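You operate a simulated robot arm through the tools that you are given. There is no shell and no other tool. Be economical: measure what you need, move in short steps, check, and stop when the job is done.

You run a simulated robot arm. Do the job below in one go: nothing can be reset, and whatever is moved stays where it is left.

## Task
Fill the jug to its red band at the blue tap and empty it into the bowl.
Fine: the level inside the band; tap off, the jug back in its place, nothing spilt.

It is judged by the outcome, as a careful person would: the job done as asked, and still so three seconds after it is handed in. It fails if anything else is knocked over, pushed out of place, dropped, spilled or broken.

## Robot
A 7-joint arm with a two-finger parallel gripper, fixed in place. Base frame: the origin is at the foot of the arm, x ahead of it, y to its left, z up. Readings come in cm, rad, newtons and seconds.
With the tool pointing down near the work surface it reaches from about 28 to 74 cm from the base axis. Its first joint turns from -2.007 to 2.007 rad. Payload 3.91 kg.
Tool frame: the origin (TCP) lies between the finger pads and is the grasp point; the fingertips stand 3 cm ahead of it; z points along the fingers, y is the line along which they close. The gripper opens to 11 cm. The fingers are 2 cm wide and 1 cm thick; the gripper's body (4.8 by 11.2 cm) begins 5.5 cm behind the TCP.
Orientation is that of the tool frame in the base frame, as a unit quaternion [x, y, z, w]. With the fingers straight down and closing along the base's y, the tool's x points along the base's -x, its y along +y and its z along -z.

## Interface
- The arm moves only by the tool apply_moves. Its argument "deltas" is a list of rows, each a list of 3 entries, a list of its own where there are three numbers: the turn, a rotation vector about the base's x, y, z in units of 4 degrees (1.0 is 4 degrees), then the shift along the base's x, y, z in units of 25 mm (1.0 is 25 mm), then the finger opening in cm, from 0 to 11. In form: [[[rx, ry, rz], [tx, ty, tz], fingers], ...]. A call has 1 to 12 rows; each row shifts and turns the commanded pose from where the row before left it. A call with a number of a shift or a turn outside -1 to 1 is refused whole. A row lasts 0.2 s, in which the tool goes at most 5 cm and 0.15 rad; a call with a longer step from one row to the next is refused whole, and so is a gripper value outside its range. Where a pose cannot be reached the arm comes as near as it can. A force on the tool above 60 N (or 10 N above the force at the start of the call, whichever is more), or a blocked arm, ends the call early, and 0.2 s more pass. The fingers move at their own pace (about 10.8 cm/s each) and stop on an object; they squeeze with about 35 N. The grip force told is the motor's: it shows also when the fingers shut on nothing. Time passes only in rows, and 0.2 s behind the last, so rows that do not move let the fingers close. It gives the time, the measured TCP pose, the force on the tool (base axes), the opening and the grip force at its end, in the units of the frame above (readings bear some noise), and new pictures: "show" is both (left out), scene, wrist or none.
- Cameras (640 x 400 px; columns grow to the right, rows downward): "scene" is fixed at [40.12, 65.34, 159.22]; the picture's right is [-0.93, 0.36, 0.00], its down [0.34, 0.87, -0.36] and it looks along [-0.13, -0.34, -0.93] (base axes); focal length 308 px, centre (320, 200). "wrist" rides on the gripper at [-3.6, 0, -5.7] in the tool frame; the picture's right is [0.00, -1.00, 0.00], its down [0.97, 0.00, -0.24] and it looks along [0.24, 0.00, 0.97] (tool axes); focal length 218 px, centre (320, 200). There is no depth. A picture from a camera that has moved, and an enlarged one, comes with that camera's place and axes in the base frame and with its lens. The place of the scene camera against the robot may be out by one fixed shift of up to 2.5 cm in any direction.
- lift_body(by): slides the trunk up (or, below 0, down) by that many cm; the arm rides with it, the base frame stays. It gives what a move gives, with no picture.
- enlarge(camera, box): a new picture of the part [left, top, right, bottom] of that camera's present view, enlarged. The clock stands still meanwhile.
- hand_in(): hands the job in; it is judged then, once.

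Go step by step. Nothing tells you positions but the pictures and the camera data: compare them with the known pose of the tool, close in by small moves and look again before you grip or let go. The budget is 120 turns and 150 pictures, counting those below and the enlarged ones. Unless the task says otherwise, let go and move clear before handing in.

The tools are called after "Request:" as a command line: name --argument value ..., lists and objects as JSON in quotes. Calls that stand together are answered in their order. apply_moves: Moves the arm, as the interface text tells. Its arguments: {"type":"object","properties":{"deltas":{"type":"array","items":{"type":"array"}},"show":{"type":"string","enum":["both","scene","wrist","none"]}},"required":["deltas"]} The other tools are called the same way: lift_body (by) slides the trunk up or down; enlarge (camera, box) takes an enlarged picture of a part of a camera's view; hand_in () hands the job in.

At the start:

```text
t: 0.0
tcp_pos: [17.98, 42.0, 117.19]
tcp_rot: [0.0, 1.0, -0.001, 0.0]
contact_force: [-0.2, 0.4, 0.1]
opening: 11.01
grasp_force: 0.0
trunk travel left (down, up): [-87.5, 11.5]
```

scene: 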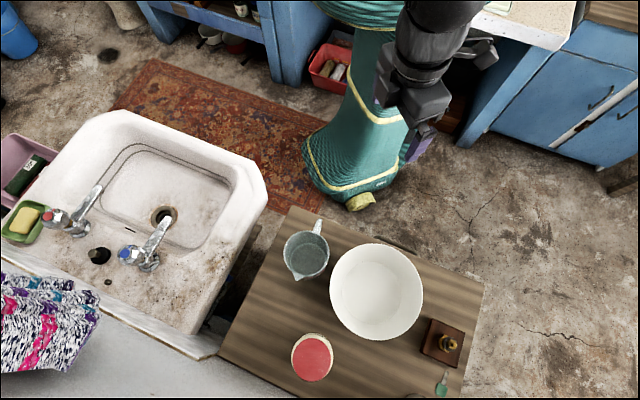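
wrist: 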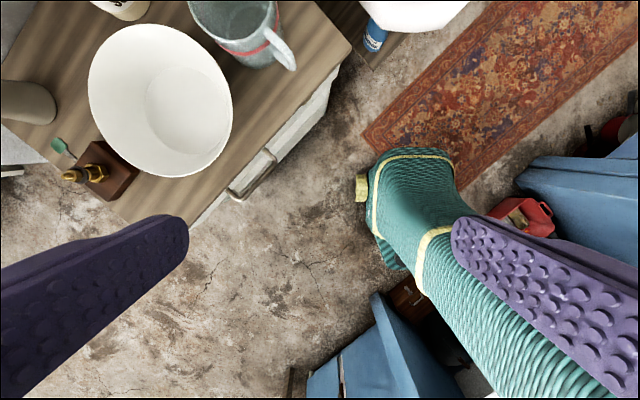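

I see a jug (with spout and handle) on a wooden table beside a bowl, and a sink with a red and a blue tap to its left. I'll look closer first.

Request:
enlarge --camera "scene" --box '[220, 190, 500, 400]'

Request:
enlarge --camera "scene" --box '[0, 100, 280, 360]'

Request:
enlarge --camera "wrist" --box '[60, 0, 380, 200]'

```text
1.90 times, centred on (360, 295) of scene
camera zoom: at [40.12, 65.34, 159.22], right [-0.93, 0.36, 0.0], down [0.34, 0.87, -0.36], along [-0.13, -0.34, -0.93], focal length 587 px, centre (244, 19)
```

zoom: 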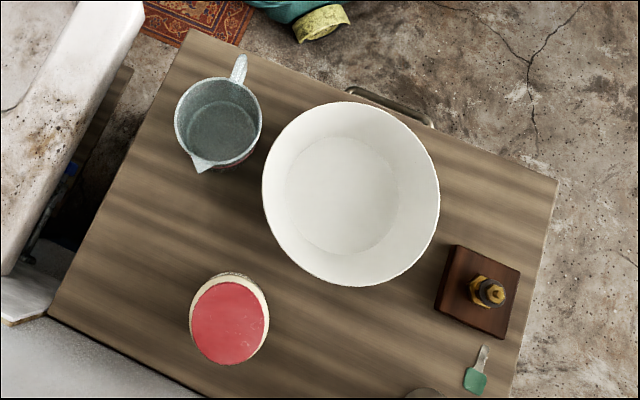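

```text
1.54 times, centred on (140, 230) of scene
camera zoom: at [40.12, 65.34, 159.22], right [-0.93, 0.36, 0.0], down [0.34, 0.87, -0.36], along [-0.13, -0.34, -0.93], focal length 474 px, centre (597, 154)
```

zoom: 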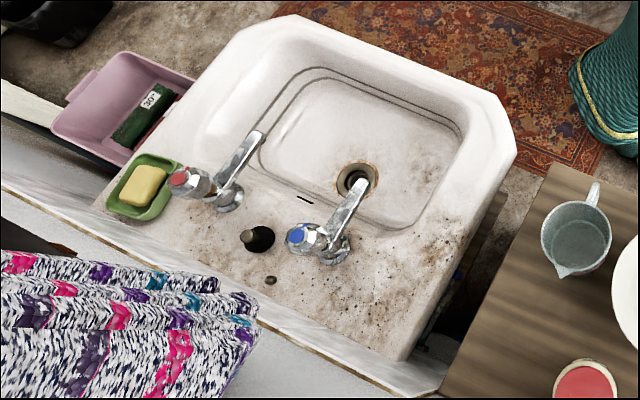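

```text
2.00 times, centred on (220, 100) of wrist
camera zoom: at [21.63, 41.99, 122.73], right [0.0, -1.0, 0.0], down [-0.97, 0.0, 0.24], along [-0.24, 0.0, -0.97], focal length 436 px, centre (520, 400)
```

zoom: 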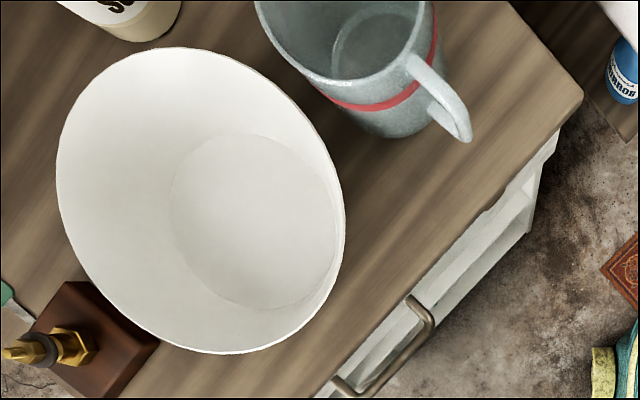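

The jug sits near (38, 52), its handle towards the robot and its spout away; the bowl is near (27, 64) and the blue tap near (65–70, 38). I'll move the arm over for a closer look with the wrist camera.

Request:
apply_moves --deltas '[[[0, 0, 0], [1, -0.3, 0.2], 11], [[0, 0, 0], [1, -0.3, 0.2], 11], [[0, 0, 0], [1, -0.3, 0.2], 11], [[0, 0, 0], [1, -0.3, 0.2], 11], [[0, 0, 0], [1, -0.3, 0.2], 11], [[0, 0, 0], [1, -0.3, 0.2], 11], [[0, 0, 0], [1, -0.3, 0.2], 11], [[0, 0, 0], [1, -0.3, 0.2], 11], [[0, 0, 0], [1, -0.3, 0.2], 11], [[0, 0, 0], [1, -0.3, 0.2], 11], [[0, 0, 0], [1, -0.3, 0.2], 11], [[0, 0, 0], [1, -0.3, 0.2], 11]]'

```text
t: 2.6
tcp_pos: [48.31, 32.48, 123.28]
tcp_rot: [-0.001, 1.0, 0.002, 0.0]
contact_force: [-0.3, -0.9, 0.3]
opening: 11.0
grasp_force: 0.0
trunk travel left (down, up): [-87.5, 11.5]
camera wrist: at [51.93, 32.44, 128.83], right [0.0, -1.0, 0.0], down [-0.97, 0.0, 0.24], along [-0.24, 0.0, -0.97], focal length 218 px, centre (320, 200)
```

scene: 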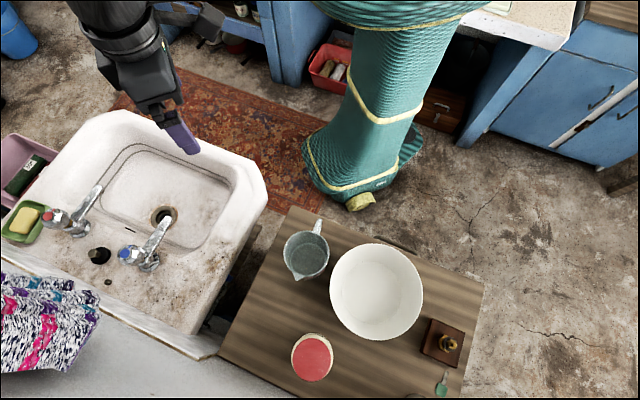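
wrist: 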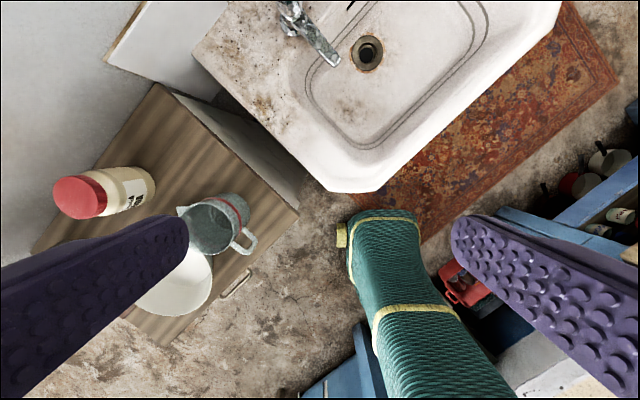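

I now see the tap's spout at the top of the wrist view. I'll tilt the tool forward to view the taps.

Request:
apply_moves --deltas '[[[0, -1, 0], [0, 0, 0], 11], [[0, -1, 0], [0, 0, 0], 11], [[0, -1, 0], [-0.5, 0, 0], 11], [[0, -1, 0], [-0.5, 0, 0], 11], [[0, -1, 0], [-0.5, 0, 0], 11], [[0, -1, 0], [-0.5, 0, 0], 11], [[0, -1, 0], [0, 0, 0], 11], [[0, -1, 0], [0, 0, 0], 11], [[0, -1, 0], [0, 0, 0], 11], [[0, -1, 0], [0, 0, 0], 11], [[0, -1, 0], [0, 0, 0], 11], [[0, -1, 0], [0, 0, 0], 11]]' --show "wrist"

```text
t: 5.2
tcp_pos: [43.28, 32.49, 123.36]
tcp_rot: [-0.002, 0.914, 0.002, 0.407]
contact_force: [-0.2, 0.7, -0.9]
opening: 11.01
grasp_force: 0.2
trunk travel left (down, up): [-87.5, 11.5]
camera wrist: at [41.34, 32.47, 129.76], right [0.0, -1.0, 0.0], down [-0.83, 0.0, -0.56], along [0.56, 0.0, -0.83], focal length 218 px, centre (320, 200)
```

wrist: 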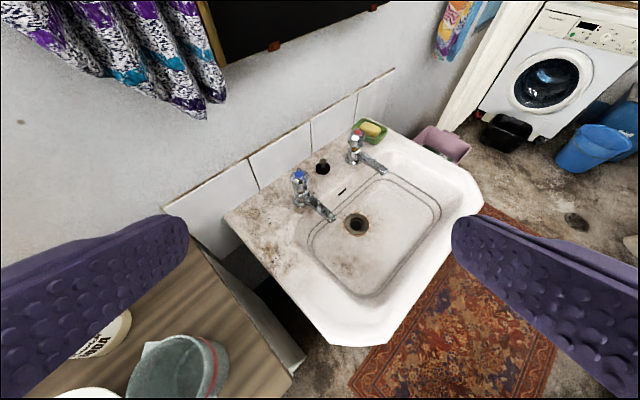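

The blue tap's spout tip triangulates to about (66.5, 30, 85.5) and the drain to z≈66. I'll look closer at the tap and jug.

Request:
enlarge --camera "wrist" --box '[270, 120, 400, 240]'

Request:
enlarge --camera "wrist" --box '[100, 300, 260, 400]'

Request:
enlarge --camera "scene" --box '[270, 210, 350, 290]'

Request:
enlarge --camera "scene" --box '[100, 200, 200, 290]'

```text
3.33 times, centred on (335, 180) of wrist
camera zoom: at [41.34, 32.47, 129.76], right [0.0, -1.0, 0.0], down [-0.83, 0.0, -0.56], along [0.56, 0.0, -0.83], focal length 728 px, centre (270, 267)
```

zoom: 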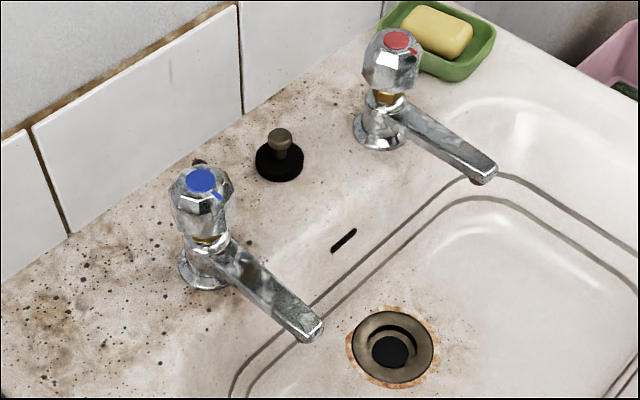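

```text
4.00 times, centred on (180, 350) of wrist
camera zoom: at [41.34, 32.47, 129.76], right [0.0, -1.0, 0.0], down [-0.83, 0.0, -0.56], along [0.56, 0.0, -0.83], focal length 873 px, centre (880, -400)
```

zoom: 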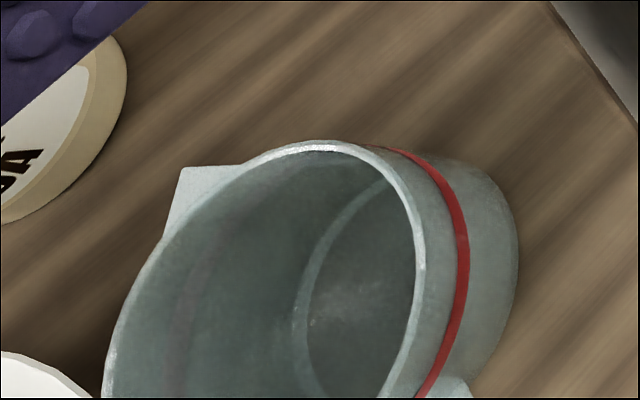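

```text
5.00 times, centred on (310, 250) of scene
camera zoom: at [40.12, 65.34, 159.22], right [-0.93, 0.36, 0.0], down [0.34, 0.87, -0.36], along [-0.13, -0.34, -0.93], focal length 1542 px, centre (370, -50)
```

zoom: 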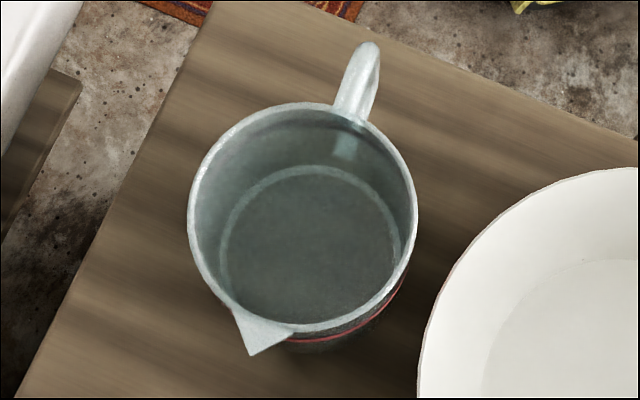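

```text
4.44 times, centred on (150, 245) of scene
camera zoom: at [40.12, 65.34, 159.22], right [-0.93, 0.36, 0.0], down [0.34, 0.87, -0.36], along [-0.13, -0.34, -0.93], focal length 1370 px, centre (1076, 0)
```

zoom: 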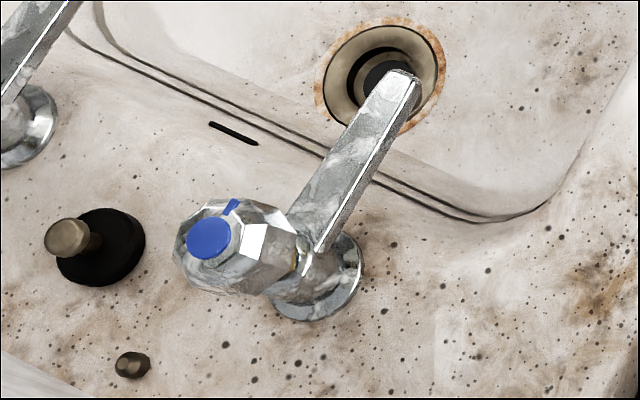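

The tap knob's top is near (75, 37, 91), a rotary octagonal knob. Next I turn towards the jug's handle to measure it.

Request:
apply_moves --deltas '[[[0, 0, 1], [-0.57, 0.1, -0.2], 11], [[0, 0, 1], [-0.57, 0.1, -0.2], 11], [[0, 0, 1], [-0.57, 0.1, -0.2], 11], [[0, 0, 1], [-0.57, 0.1, -0.2], 11], [[0, 0, 1], [-0.57, 0.1, -0.2], 11], [[0, 0, 1], [-0.57, 0.1, -0.2], 11], [[0, 0, 1], [-0.57, 0.1, -0.2], 11], [[0, 0, 1], [-0.57, 0.1, -0.2], 11], [[0, 0, 1], [-0.57, 0.1, -0.2], 11], [[0, 0, 1], [-0.57, 0.1, -0.2], 11], [[0, 0, 1], [-0.57, 0.1, -0.2], 11], [[0, 0, 1], [-0.57, 0.1, -0.2], 11]]'

```text
t: 7.8
tcp_pos: [26.87, 37.38, 117.36]
tcp_rot: [-0.374, 0.835, 0.165, 0.368]
contact_force: [-0.3, -0.2, -0.5]
opening: 10.98
grasp_force: 0.1
out of reach, approached as far as the arm can: row 10, 11, 12
trunk travel left (down, up): [-87.5, 11.5]
camera wrist: at [25.81, 36.04, 123.83], right [0.75, -0.67, 0.0], down [-0.55, -0.62, -0.56], along [0.37, 0.42, -0.83], focal length 218 px, centre (320, 200)
```

scene: 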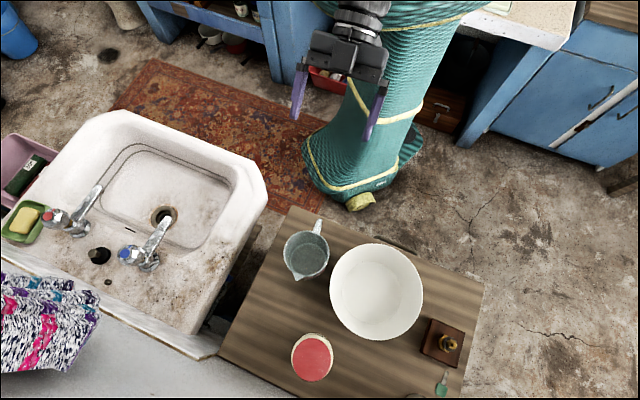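
wrist: 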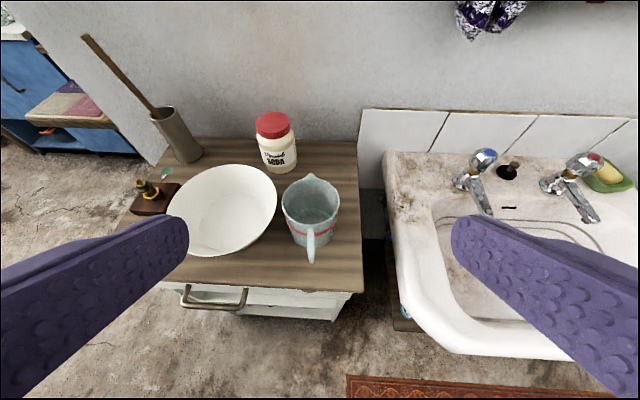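

A clear view of jug, bowl, taps; I zoom on the jug.

Request:
enlarge --camera "wrist" --box '[260, 160, 360, 270]'

Request:
enlarge --camera "wrist" --box '[370, 130, 640, 360]'

```text
3.64 times, centred on (310, 215) of wrist
camera zoom: at [25.81, 36.04, 123.83], right [0.75, -0.67, 0.0], down [-0.55, -0.62, -0.56], along [0.37, 0.42, -0.83], focal length 794 px, centre (356, 146)
```

zoom: 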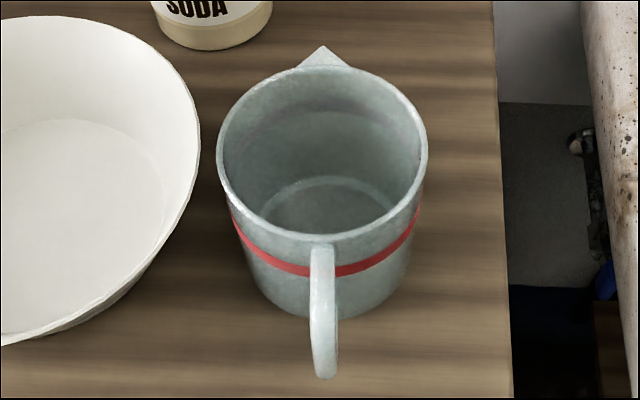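

```text
1.74 times, centred on (505, 245) of wrist
camera zoom: at [25.81, 36.04, 123.83], right [0.75, -0.67, 0.0], down [-0.55, -0.62, -0.56], along [0.37, 0.42, -0.83], focal length 380 px, centre (-2, 122)
```

zoom: 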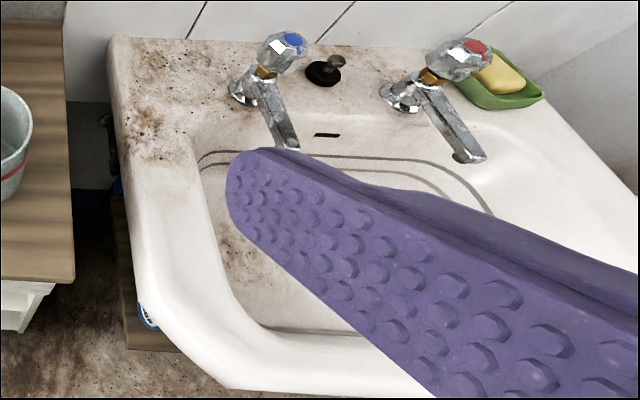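

Jug estimated: centre (38.1, 52.4), rim z≈93.3, band ≈3 cm below the rim, handle at r≈8.5 towards azimuth 228°. I'll descend to a pre-grasp behind the handle with a narrower opening.

Request:
apply_moves --deltas '[[[0, 0, 0], [0.1, 0.18, -0.7], 5], [[0, 0, 0], [0.1, 0.18, -0.7], 5], [[0, 0, 0], [0.1, 0.18, -0.7], 5], [[0, 0, 0], [0.1, 0.18, -0.7], 5], [[0, 0, 0], [0.1, 0.18, -0.7], 5], [[0, 0, 0], [0.1, 0.18, -0.7], 5], [[0, 0, 0], [0.1, 0.18, -0.7], 5], [[0, 0, 0], [0.1, 0.18, -0.7], 5], [[0, 0, 0], [0.1, 0.18, -0.7], 5], [[0, 0, 0], [0.1, 0.18, -0.7], 5], [[0, 0, 0], [0.1, 0.18, -0.7], 5]]' --show "wrist"

```text
t: 10.2
tcp_pos: [30.03, 42.53, 98.15]
tcp_rot: [-0.372, 0.835, 0.166, 0.37]
contact_force: [-0.5, -0.4, -0.1]
opening: 5.02
grasp_force: 0.2
trunk travel left (down, up): [-87.5, 11.5]
camera wrist: at [28.75, 41.04, 104.57], right [0.75, -0.67, 0.0], down [-0.55, -0.62, -0.56], along [0.37, 0.42, -0.83], focal length 218 px, centre (320, 200)
```

wrist: 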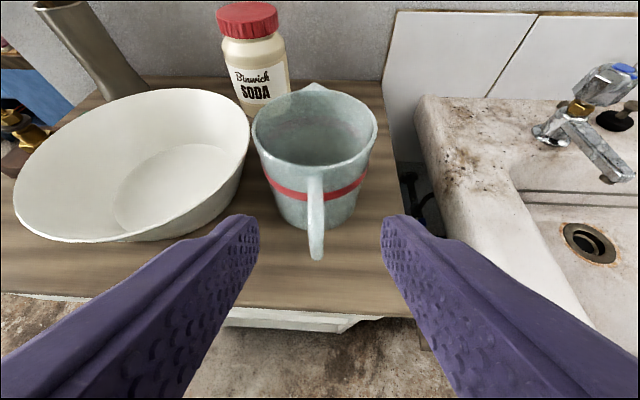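

The handle is centred between the fingers (slightly left). I move down, then in along the tool axis, and look.

Request:
apply_moves --deltas '[[[0, 0, 0], [-0.04, 0.04, -0.9], 5], [[0, 0, 0], [-0.04, 0.04, -0.9], 5], [[0, 0, 0], [0.28, 0.31, -0.4], 5], [[0, 0, 0], [0.28, 0.31, -0.4], 5], [[0, 0, 0], [0.28, 0.31, -0.4], 5]]'

```text
t: 11.4
tcp_pos: [31.86, 44.92, 90.67]
tcp_rot: [-0.374, 0.834, 0.168, 0.37]
contact_force: [0.0, 0.3, -0.3]
opening: 4.99
grasp_force: 0.0
trunk travel left (down, up): [-87.5, 11.5]
camera wrist: at [30.64, 43.59, 97.18], right [0.75, -0.67, 0.0], down [-0.55, -0.62, -0.56], along [0.37, 0.42, -0.83], focal length 218 px, centre (320, 200)
```

scene: 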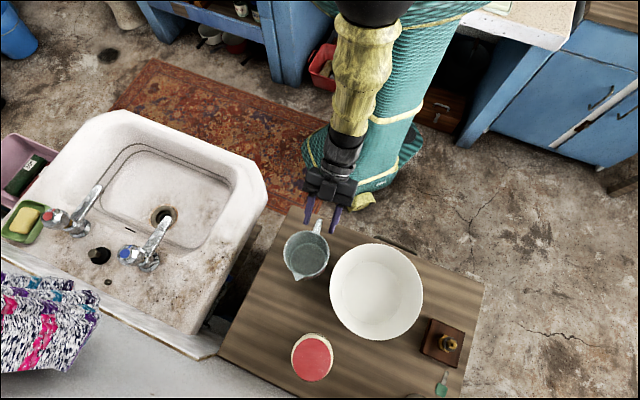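
wrist: 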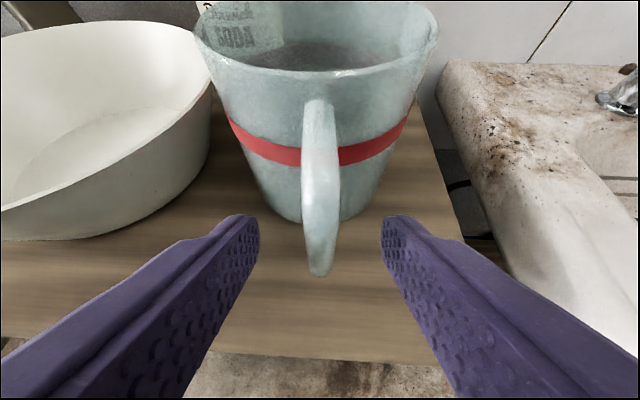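

Request:
enlarge --camera "scene" --box '[280, 180, 360, 280]'

```text
4.00 times, centred on (320, 230) of scene
camera zoom: at [40.12, 65.34, 159.22], right [-0.93, 0.36, 0.0], down [0.34, 0.87, -0.36], along [-0.13, -0.34, -0.93], focal length 1234 px, centre (320, 80)
```

zoom: 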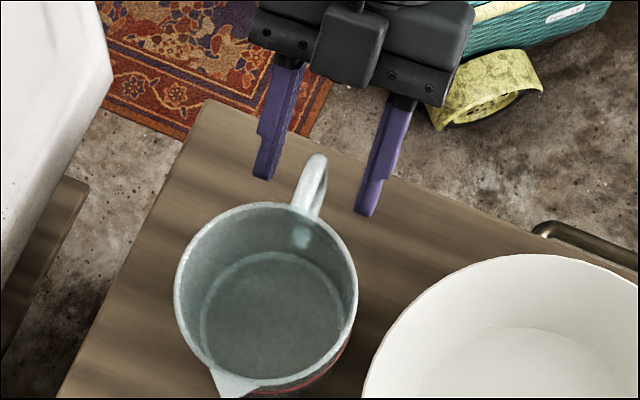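

The handle's outer strap lies just ahead of the TCP and centred. I go 1.9 cm further in and close.

Request:
apply_moves --deltas '[[[0, 0, 0], [0.19, 0.21, -0.25], 5], [[0, 0, 0], [0.19, 0.21, -0.25], 5], [[0, 0, 0], [0, 0, 0], 5], [[0, 0, 0], [0, 0, 0], 0], [[0, 0, 0], [0, 0, 0], 0], [[0, 0, 0], [0, 0, 0], 0]]'

Request:
enlarge --camera "scene" --box '[280, 180, 360, 280]'

```text
t: 12.8
tcp_pos: [32.6, 46.01, 89.43]
tcp_rot: [-0.373, 0.835, 0.166, 0.37]
contact_force: [-0.1, -0.5, 0.3]
opening: 1.02
grasp_force: 35.2
trunk travel left (down, up): [-87.5, 11.5]
camera wrist: at [31.55, 44.57, 95.93], right [0.75, -0.67, 0.0], down [-0.55, -0.62, -0.56], along [0.37, 0.42, -0.83], focal length 218 px, centre (320, 200)
```

scene: 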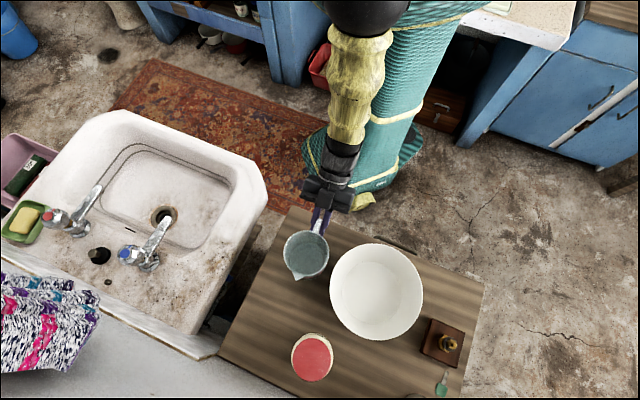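
wrist: 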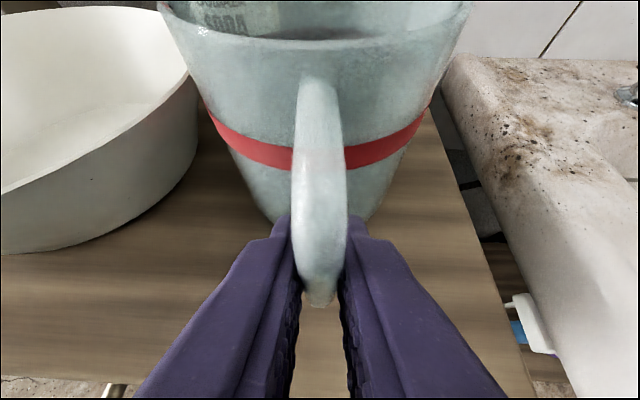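

```text
4.00 times, centred on (320, 230) of scene
camera zoom: at [40.12, 65.34, 159.22], right [-0.93, 0.36, 0.0], down [0.34, 0.87, -0.36], along [-0.13, -0.34, -0.93], focal length 1234 px, centre (320, 80)
```

zoom: 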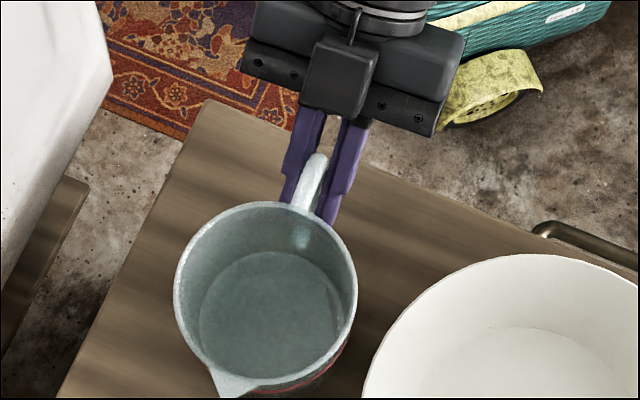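

The handle is gripped (opening 1.0 cm). This pose (32.6, 46.0, 89.4) marks the jug's place. I lift it a bit and check for droop.

Request:
apply_moves --deltas '[[[0, 0, 0], [0, 0, 0.5], 0], [[0, 0, 0], [0, 0, 0.8], 0], [[0, 0, 0], [0, 0, 0.8], 0], [[0, 0, 0], [0, 0, 0.8], 0], [[0, 0, 0], [0, 0, 0], 0]]'

```text
t: 14.0
tcp_pos: [32.73, 45.99, 96.83]
tcp_rot: [-0.373, 0.835, 0.166, 0.369]
contact_force: [0.1, 0.1, -1.1]
opening: 1.01
grasp_force: 34.7
trunk travel left (down, up): [-87.5, 11.5]
camera wrist: at [31.56, 44.67, 103.21], right [0.75, -0.67, 0.0], down [-0.55, -0.62, -0.56], along [0.37, 0.42, -0.83], focal length 218 px, centre (320, 200)
```

scene: 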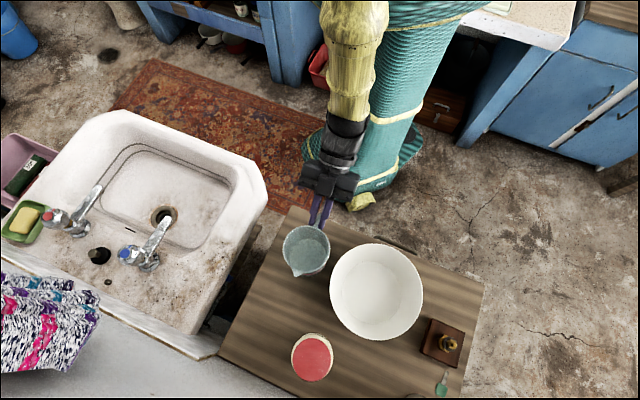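
wrist: 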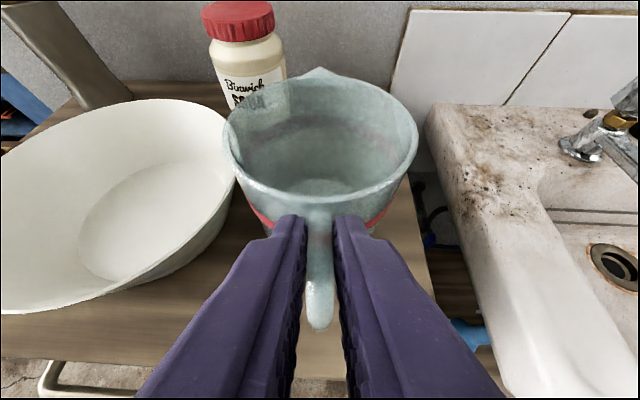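

The jug seems to have slipped within the fingers. I look closely before continuing.

Request:
enlarge --camera "scene" --box '[270, 180, 350, 290]'

Request:
enlarge --camera "wrist" --box '[200, 50, 450, 340]'

```text
3.64 times, centred on (310, 235) of scene
camera zoom: at [40.12, 65.34, 159.22], right [-0.93, 0.36, 0.0], down [0.34, 0.87, -0.36], along [-0.13, -0.34, -0.93], focal length 1121 px, centre (356, 73)
```

zoom: 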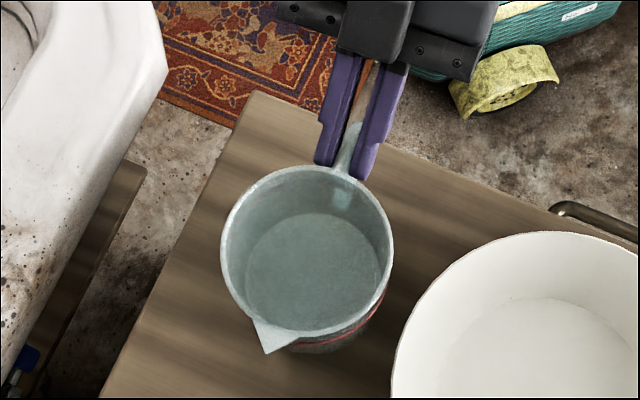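

```text
1.38 times, centred on (325, 195) of wrist
camera zoom: at [31.56, 44.67, 103.21], right [0.75, -0.67, 0.0], down [-0.55, -0.62, -0.56], along [0.37, 0.42, -0.83], focal length 301 px, centre (313, 207)
```

zoom: 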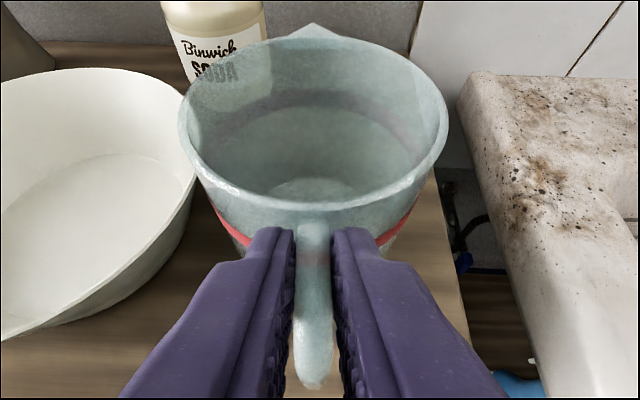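

The jug slid down about 4 cm in the grip and hangs by the top of its handle. I lower it gently back onto the table.

Request:
apply_moves --deltas '[[[0, 0, 0], [0, 0, -0.3], 0], [[0, 0, 0], [0, 0, -0.3], 0], [[0, 0, 0], [0, 0, -0.3], 0], [[0, 0, 0], [0, 0, 0], 0]]'

Request:
enlarge --camera "scene" --box '[270, 180, 350, 290]'

```text
t: 15.0
tcp_pos: [32.64, 45.93, 94.53]
tcp_rot: [-0.372, 0.835, 0.166, 0.37]
contact_force: [-0.5, 0.2, -0.6]
opening: 0.98
grasp_force: 34.9
trunk travel left (down, up): [-87.5, 11.5]
camera wrist: at [31.56, 44.59, 100.93], right [0.75, -0.67, 0.0], down [-0.55, -0.62, -0.56], along [0.37, 0.42, -0.83], focal length 218 px, centre (320, 200)
```

scene: 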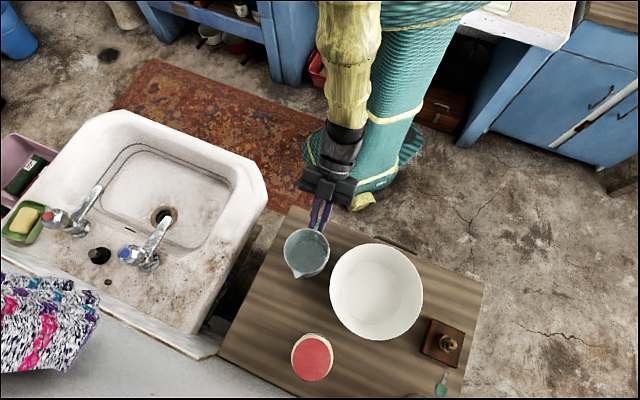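
wrist: 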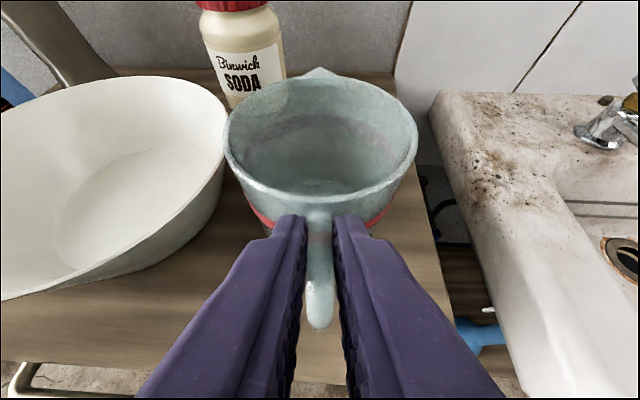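

```text
3.64 times, centred on (310, 235) of scene
camera zoom: at [40.12, 65.34, 159.22], right [-0.93, 0.36, 0.0], down [0.34, 0.87, -0.36], along [-0.13, -0.34, -0.93], focal length 1121 px, centre (356, 73)
```

zoom: 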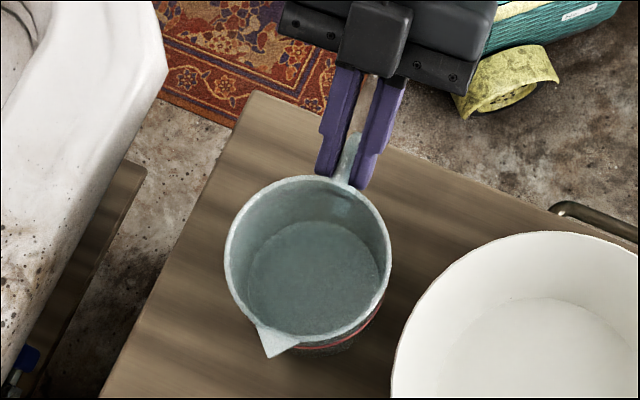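

The jug now moves rigidly with the gripper and should be about on the table. I lower in tiny steps to feel contact.

Request:
apply_moves --deltas '[[[0, 0, 0], [0, 0, -0.12], 0], [[0, 0, 0], [0, 0, 0], 0]]' --show "none"

Request:
apply_moves --deltas '[[[0, 0, 0], [0, 0, -0.12], 0], [[0, 0, 0], [0, 0, 0], 0]]' --show "none"

Request:
apply_moves --deltas '[[[0, 0, 0], [0, 0, -0.12], 0], [[0, 0, 0], [0, 0, 0], 0]]' --show "wrist"

```text
t: 15.6
tcp_pos: [32.72, 46.0, 94.34]
tcp_rot: [-0.373, 0.833, 0.168, 0.372]
contact_force: [-2.4, -1.8, 16.7]
opening: 1.0
grasp_force: 34.8
trunk travel left (down, up): [-87.5, 11.5]
```

```text
t: 16.2
tcp_pos: [32.63, 45.92, 94.21]
tcp_rot: [-0.372, 0.833, 0.168, 0.373]
contact_force: [-3.5, -2.0, 31.2]
opening: 1.0
grasp_force: 35.2
trunk travel left (down, up): [-87.5, 11.5]
```

```text
t: 16.8
tcp_pos: [32.45, 45.73, 93.83]
tcp_rot: [-0.372, 0.834, 0.166, 0.371]
contact_force: [-6.2, -5.3, 26.4]
opening: 1.01
grasp_force: 35.5
trunk travel left (down, up): [-87.5, 11.5]
camera wrist: at [31.36, 44.35, 100.11], right [0.75, -0.67, 0.0], down [-0.55, -0.62, -0.56], along [0.37, 0.42, -0.83], focal length 218 px, centre (320, 200)
```

wrist: 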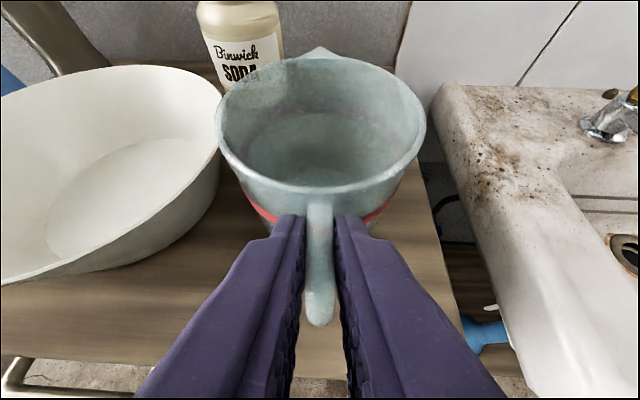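

The jug is on the table, and the grip's friction holds to about 30 N. I release, regrip 2.5 cm lower, at mid-handle, and test slowly.

Request:
apply_moves --deltas '[[[0, 0, 0], [0, 0, 0.1], 3], [[0, 0, 0], [0, 0, -0.2], 3], [[0, 0, 0], [0, 0, -0.4], 3], [[0, 0, 0], [0.08, 0.08, -0.4], 3], [[0, 0, 0], [0, 0, 0], 3], [[0, 0, 0], [0, 0, 0], 0], [[0, 0, 0], [0, 0, 0], 0], [[0, 0, 0], [0, 0, 0], 0]]'

```text
t: 18.6
tcp_pos: [32.92, 46.15, 91.3]
tcp_rot: [-0.373, 0.835, 0.166, 0.37]
contact_force: [-1.2, 0.9, 0.1]
opening: 1.04
grasp_force: 34.9
trunk travel left (down, up): [-87.5, 11.5]
camera wrist: at [31.75, 44.78, 97.73], right [0.75, -0.67, 0.0], down [-0.55, -0.62, -0.56], along [0.37, 0.42, -0.83], focal length 218 px, centre (320, 200)
```

scene: 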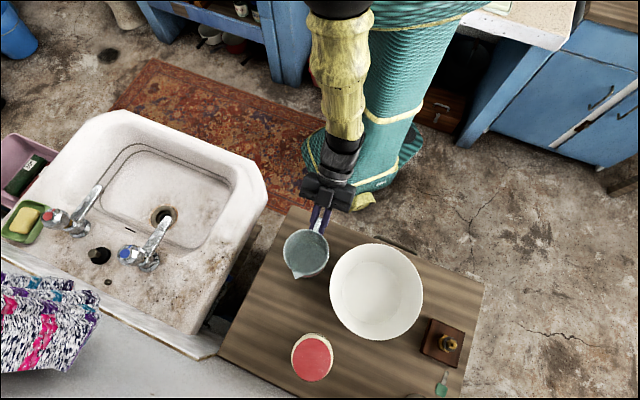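
wrist: 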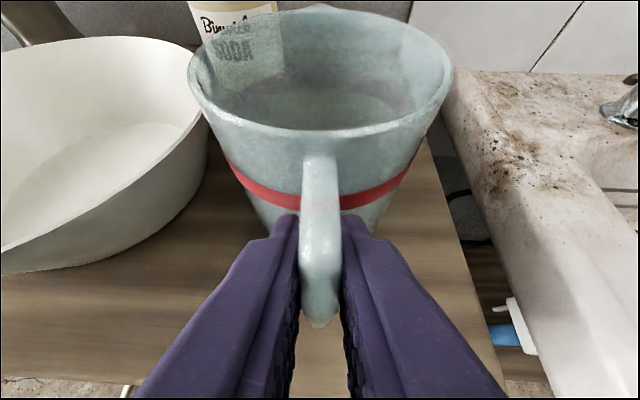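

Now a mid-handle grip. I lift slowly.

Request:
apply_moves --deltas '[[[0, 0, 0], [0, 0, 0.1], 0], [[0, 0, 0], [0, 0, 0.1], 0], [[0, 0, 0], [0, 0, 0.1], 0], [[0, 0, 0], [0, 0, 0.1], 0], [[0, 0, 0], [0, 0, 0], 0]]' --show "wrist"

```text
t: 19.8
tcp_pos: [32.89, 46.37, 92.23]
tcp_rot: [-0.373, 0.834, 0.166, 0.37]
contact_force: [0.8, -0.1, -0.7]
opening: 1.02
grasp_force: 34.6
trunk travel left (down, up): [-87.5, 11.5]
camera wrist: at [31.74, 44.87, 98.73], right [0.75, -0.67, 0.0], down [-0.55, -0.62, -0.56], along [0.37, 0.42, -0.83], focal length 218 px, centre (320, 200)
```

wrist: 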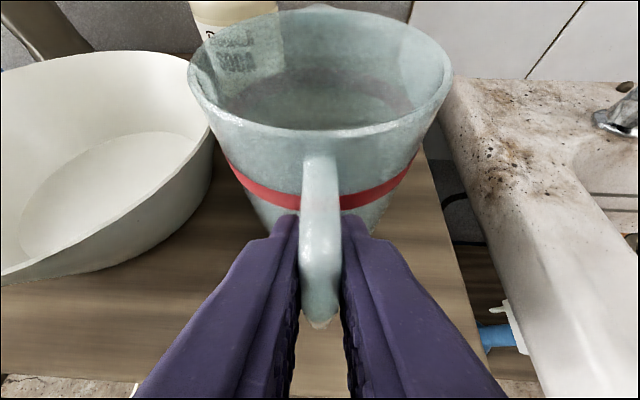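

The jug now lifts rigidly. I raise it higher before carrying it to the sink.

Request:
apply_moves --deltas '[[[0, 0, 0], [0, 0, 0.2], 0], [[0, 0, 0], [0, 0, 0.4], 0], [[0, 0, 0], [0, 0, 0.5], 0], [[0, 0, 0], [0, 0, 0.5], 0], [[0, 0, 0], [0, 0, 0.5], 0], [[0, 0, 0], [0, 0, 0.5], 0], [[0, 0, 0], [0, 0, 0.5], 0], [[0, 0, 0], [0, 0, 0.5], 0], [[0, 0, 0], [0, 0, 0.5], 0], [[0, 0, 0], [0, 0, 0.5], 0], [[0, 0, 0], [0, 0, 0.3], 0], [[0, 0, 0], [0, 0, 0], 0]]' --show "wrist"

```text
t: 22.4
tcp_pos: [33.0, 46.17, 104.64]
tcp_rot: [-0.373, 0.835, 0.166, 0.37]
contact_force: [0.0, 0.2, -1.0]
opening: 1.07
grasp_force: 35.2
trunk travel left (down, up): [-87.5, 11.5]
camera wrist: at [31.8, 44.87, 111.07], right [0.75, -0.67, 0.0], down [-0.55, -0.62, -0.56], along [0.37, 0.42, -0.83], focal length 218 px, centre (320, 200)
```

wrist: 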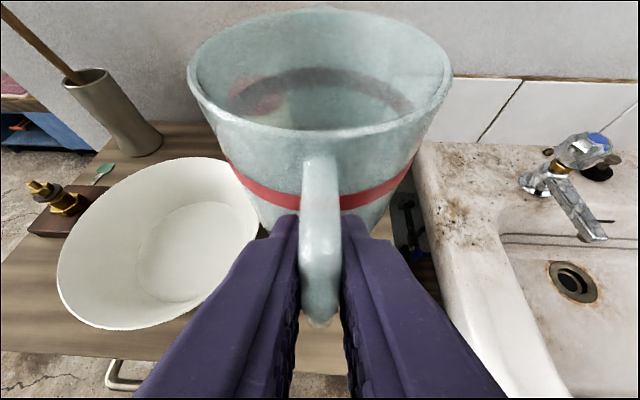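

Rigid grip confirmed; the spout tip is again at about (66.5, 29.8, 85). I carry the jug over the front of the basin.

Request:
apply_moves --deltas '[[[0, 0, -0.38], [0.3, -0.35, 0], 0], [[0, 0, -0.38], [0.75, -0.83, 0], 0], [[0, 0, -0.38], [0.75, -0.83, 0], 0], [[0, 0, -0.38], [0.75, -0.83, 0], 0], [[0, 0, -0.38], [0.75, -0.83, 0], 0], [[0, 0, -0.38], [0.75, -0.83, 0], 0], [[0, 0, -0.38], [0.75, -0.83, 0], 0], [[0, 0, -0.38], [0.75, -0.83, 0], 0], [[0, 0, -0.38], [0.75, -0.83, 0], 0], [[0, 0, -0.38], [0.75, -0.83, 0], 0], [[0, 0, -0.38], [0.75, -0.83, 0], 0], [[0, 0, -0.38], [0.75, -0.83, 0], 0]]'

```text
t: 25.0
tcp_pos: [54.56, 22.35, 104.42]
tcp_rot: [-0.236, 0.883, 0.106, 0.392]
contact_force: [-0.2, -0.4, -1.1]
opening: 1.03
grasp_force: 35.0
trunk travel left (down, up): [-87.5, 11.5]
camera wrist: at [53.0, 21.41, 110.96], right [0.5, -0.87, 0.0], down [-0.72, -0.41, -0.56], along [0.48, 0.28, -0.83], focal length 218 px, centre (320, 200)
```

scene: 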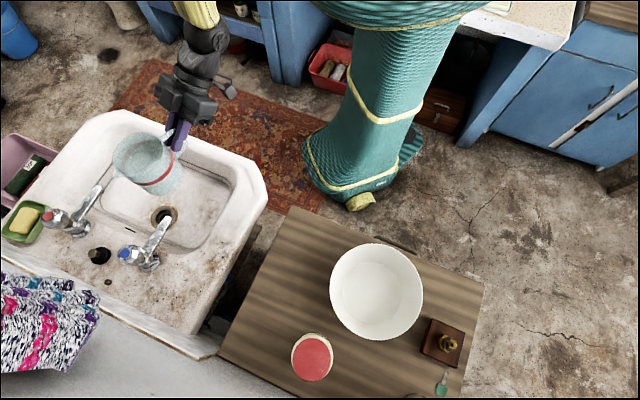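
wrist: 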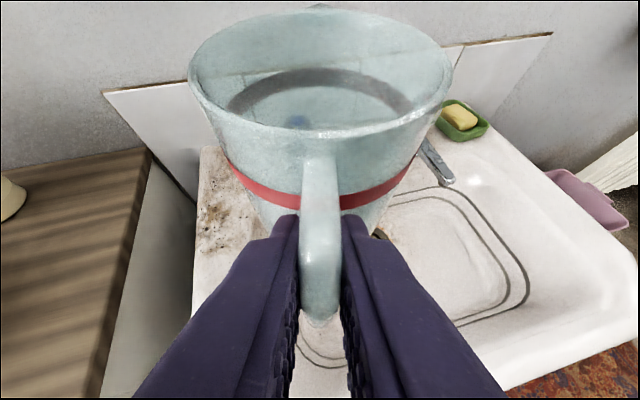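

With this 42° pitch the wrist would come too near the sink's front rim when the jug stands on the basin floor. I'll take the jug back to its place and regrip with a steeper tool.

Request:
apply_moves --deltas '[[[0, 0, 0.38], [-0.3, 0.35, 0], 0], [[0, 0, 0.38], [-0.75, 0.83, 0], 0], [[0, 0, 0.38], [-0.75, 0.83, 0], 0], [[0, 0, 0.38], [-0.75, 0.83, 0], 0], [[0, 0, 0.38], [-0.75, 0.83, 0], 0], [[0, 0, 0.38], [-0.75, 0.83, 0], 0], [[0, 0, 0.38], [-0.75, 0.83, 0], 0], [[0, 0, 0.38], [-0.75, 0.83, 0], 0], [[0, 0, 0.38], [-0.75, 0.83, 0], 0], [[0, 0, 0.38], [-0.75, 0.83, 0], 0], [[0, 0, 0.38], [-0.75, 0.83, 0], 0], [[0, 0, 0.38], [-0.75, 0.83, 0], 0]]' --show "none"

Request:
apply_moves --deltas '[[[0, 0, 0], [0, 0, -0.5], 0], [[0, 0, 0], [0, 0, -0.5], 0], [[0, 0, 0], [0, 0, -0.5], 0], [[0, 0, 0], [0, 0, -0.5], 0], [[0, 0, 0], [0, 0, -0.5], 0], [[0, 0, 0], [0, 0, -0.5], 0], [[0, 0, 0], [0, 0, -0.5], 0], [[0, 0, 0], [0, 0, -0.5], 0], [[0, 0, 0], [0, 0, -0.5], 0], [[0, 0, 0], [0, 0, -0.3], 0], [[0, 0, 0], [0, 0, 0], 0]]'

```text
t: 27.6
tcp_pos: [32.9, 46.35, 104.44]
tcp_rot: [-0.373, 0.834, 0.167, 0.37]
contact_force: [0.2, 0.6, -2.3]
opening: 1.03
grasp_force: 34.9
trunk travel left (down, up): [-87.5, 11.5]
```

```text
t: 30.0
tcp_pos: [32.94, 46.19, 92.59]
tcp_rot: [-0.373, 0.834, 0.166, 0.37]
contact_force: [-1.1, -0.2, -1.8]
opening: 1.01
grasp_force: 34.9
trunk travel left (down, up): [-87.5, 11.5]
camera wrist: at [31.8, 44.78, 98.99], right [0.75, -0.67, 0.0], down [-0.55, -0.62, -0.56], along [0.37, 0.42, -0.83], focal length 218 px, centre (320, 200)
```

scene: 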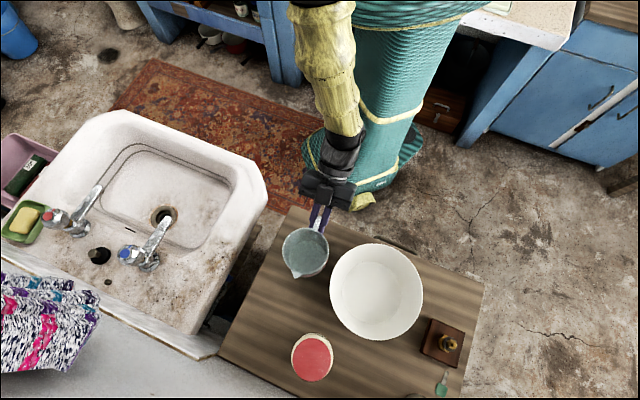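
wrist: 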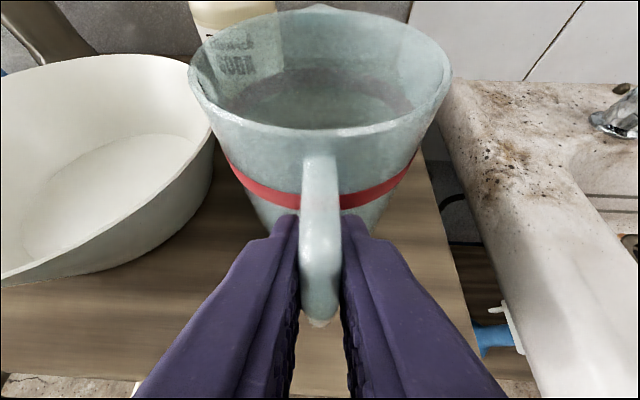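

I set it down in its place, open, back off along the tool, and pitch the tool down by 20°.

Request:
apply_moves --deltas '[[[0, 0, 0], [0, 0, -0.3], 0], [[0, 0, 0], [0, 0, -0.17], 0], [[0, 0, 0], [0, 0, 0], 0], [[0, 0, 0], [0, 0, 0], 3], [[0, 0, 0], [0, 0, 0], 3], [[0, 0, 0], [-0.4, -0.45, 0.55], 3], [[0, 0, 0], [-0.4, -0.45, 0.55], 3], [[-0.75, 0.66, 0], [0, 0, 0.3], 3], [[-0.75, 0.66, 0], [0, 0, 0.3], 3], [[-0.75, 0.66, 0], [0, 0, 0.3], 3], [[-0.75, 0.66, 0], [0, 0, 0], 3], [[-0.75, 0.66, 0], [0, 0, 0], 3]]'

```text
t: 32.6
tcp_pos: [30.92, 43.91, 96.45]
tcp_rot: [-0.396, 0.886, 0.097, 0.22]
contact_force: [-0.2, 0.9, 0.8]
opening: 2.99
grasp_force: 0.1
trunk travel left (down, up): [-87.5, 11.5]
camera wrist: at [31.29, 44.32, 103.08], right [0.75, -0.67, 0.0], down [-0.65, -0.72, -0.24], along [0.16, 0.18, -0.97], focal length 218 px, centre (320, 200)
```

scene: 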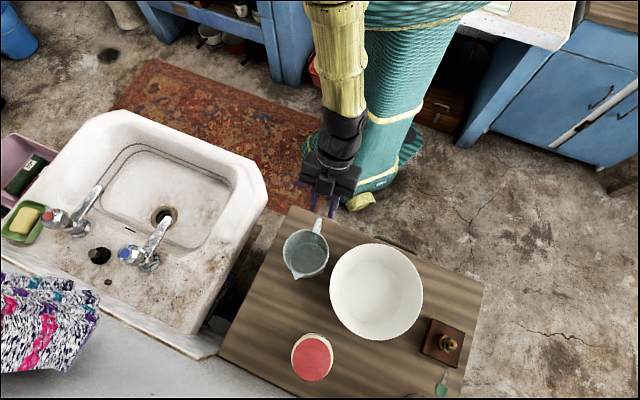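
wrist: 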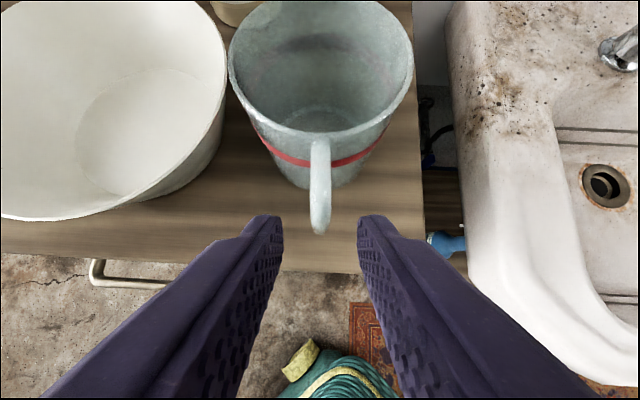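

The handle is centred. I advance onto it and close.

Request:
apply_moves --deltas '[[[0, 0, 0], [0.17, 0.19, -0.54], 3], [[0, 0, 0], [0.17, 0.19, -0.54], 3], [[0, 0, 0], [0.17, 0.19, -0.54], 3], [[0, 0, 0], [0.16, 0.18, -0.54], 3], [[0, 0, 0], [0, 0, 0], 3], [[0, 0, 0], [0, 0, 0], 0], [[0, 0, 0], [0, 0, 0], 0], [[0, 0, 0], [0, 0, 0], 0]]'

```text
t: 34.4
tcp_pos: [32.72, 45.86, 90.86]
tcp_rot: [-0.396, 0.886, 0.099, 0.221]
contact_force: [0.7, 0.7, 0.4]
opening: 1.05
grasp_force: 35.3
trunk travel left (down, up): [-87.5, 11.5]
camera wrist: at [33.07, 46.21, 97.64], right [0.75, -0.67, 0.0], down [-0.65, -0.72, -0.24], along [0.16, 0.18, -0.97], focal length 218 px, centre (320, 200)
```

scene: 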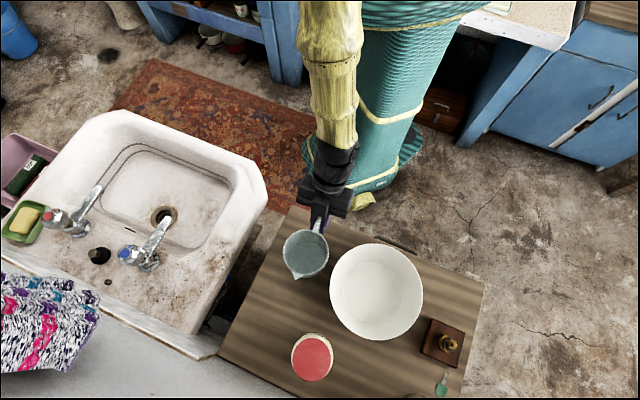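
wrist: 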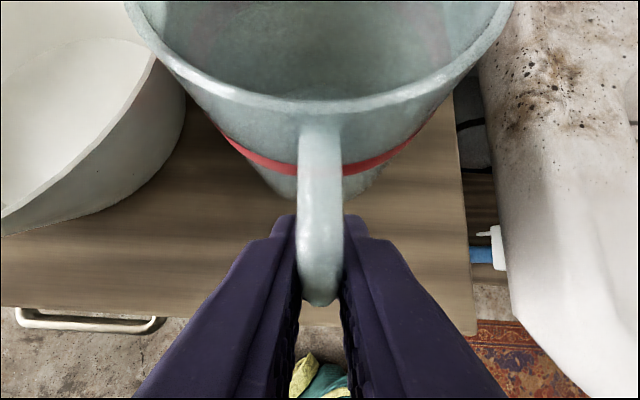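

Gripped with a steep tool; place pose is now (32.7, 45.9, 90.9). Lift slowly.

Request:
apply_moves --deltas '[[[0, 0, 0], [0, 0, 0.1], 0], [[0, 0, 0], [0, 0, 0.2], 0], [[0, 0, 0], [0, 0, 0.3], 0], [[0, 0, 0], [0, 0, 0.5], 0], [[0, 0, 0], [0, 0, 0.6], 0], [[0, 0, 0], [0, 0, 0.6], 0], [[0, 0, 0], [0, 0, 0.6], 0], [[0, 0, 0], [0, 0, 0.6], 0], [[0, 0, 0], [0, 0, 0.6], 0], [[0, 0, 0], [0, 0, 0.6], 0], [[0, 0, 0], [0, 0, 0.5], 0], [[0, 0, 0], [0, 0, 0.2], 0]]' --show "wrist"

Request:
apply_moves --deltas '[[[0, 0, -0.38], [0.3, -0.35, 0], 0], [[0, 0, -0.38], [0.75, -0.83, 0], 0], [[0, 0, -0.38], [0.75, -0.83, 0], 0], [[0, 0, -0.38], [0.75, -0.83, 0], 0], [[0, 0, -0.38], [0.75, -0.83, 0], 0], [[0, 0, -0.38], [0.75, -0.83, 0], 0], [[0, 0, -0.38], [0.75, -0.83, 0], 0], [[0, 0, -0.38], [0.75, -0.83, 0], 0], [[0, 0, -0.38], [0.75, -0.83, 0], 0], [[0, 0, -0.38], [0.75, -0.83, 0], 0], [[0, 0, -0.38], [0.75, -0.83, 0], 0], [[0, 0, -0.38], [0.75, -0.83, 0], 0]]'

```text
t: 37.0
tcp_pos: [32.51, 45.86, 104.41]
tcp_rot: [-0.397, 0.886, 0.097, 0.22]
contact_force: [-0.1, 0.4, -0.9]
opening: 1.06
grasp_force: 35.0
trunk travel left (down, up): [-87.5, 11.5]
camera wrist: at [32.92, 46.21, 111.12], right [0.75, -0.67, 0.0], down [-0.65, -0.72, -0.24], along [0.16, 0.18, -0.97], focal length 218 px, centre (320, 200)
```

wrist: 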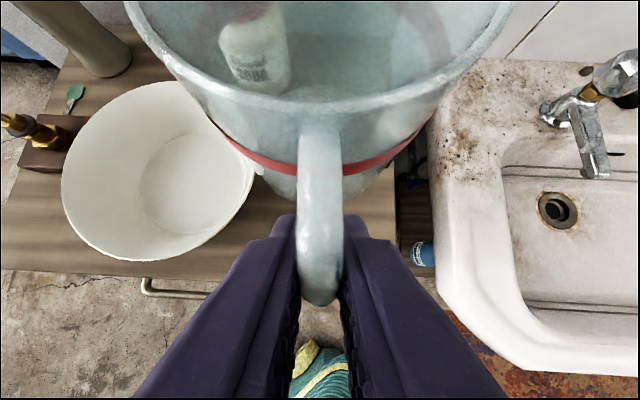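

```text
t: 39.6
tcp_pos: [54.08, 21.95, 104.49]
tcp_rot: [-0.251, 0.937, 0.062, 0.233]
contact_force: [0.5, 0.2, -0.7]
opening: 1.02
grasp_force: 35.3
trunk travel left (down, up): [-87.5, 11.5]
camera wrist: at [54.65, 22.27, 111.22], right [0.5, -0.87, 0.0], down [-0.84, -0.48, -0.24], along [0.21, 0.12, -0.97], focal length 218 px, centre (320, 200)
```

scene: 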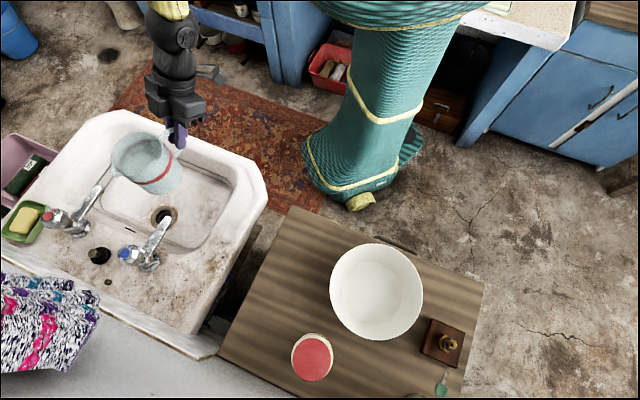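
wrist: 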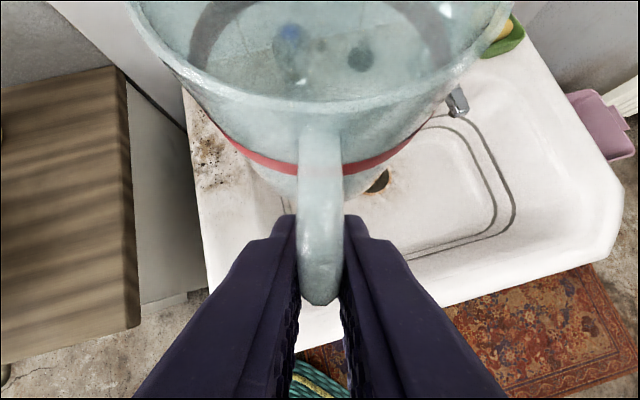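

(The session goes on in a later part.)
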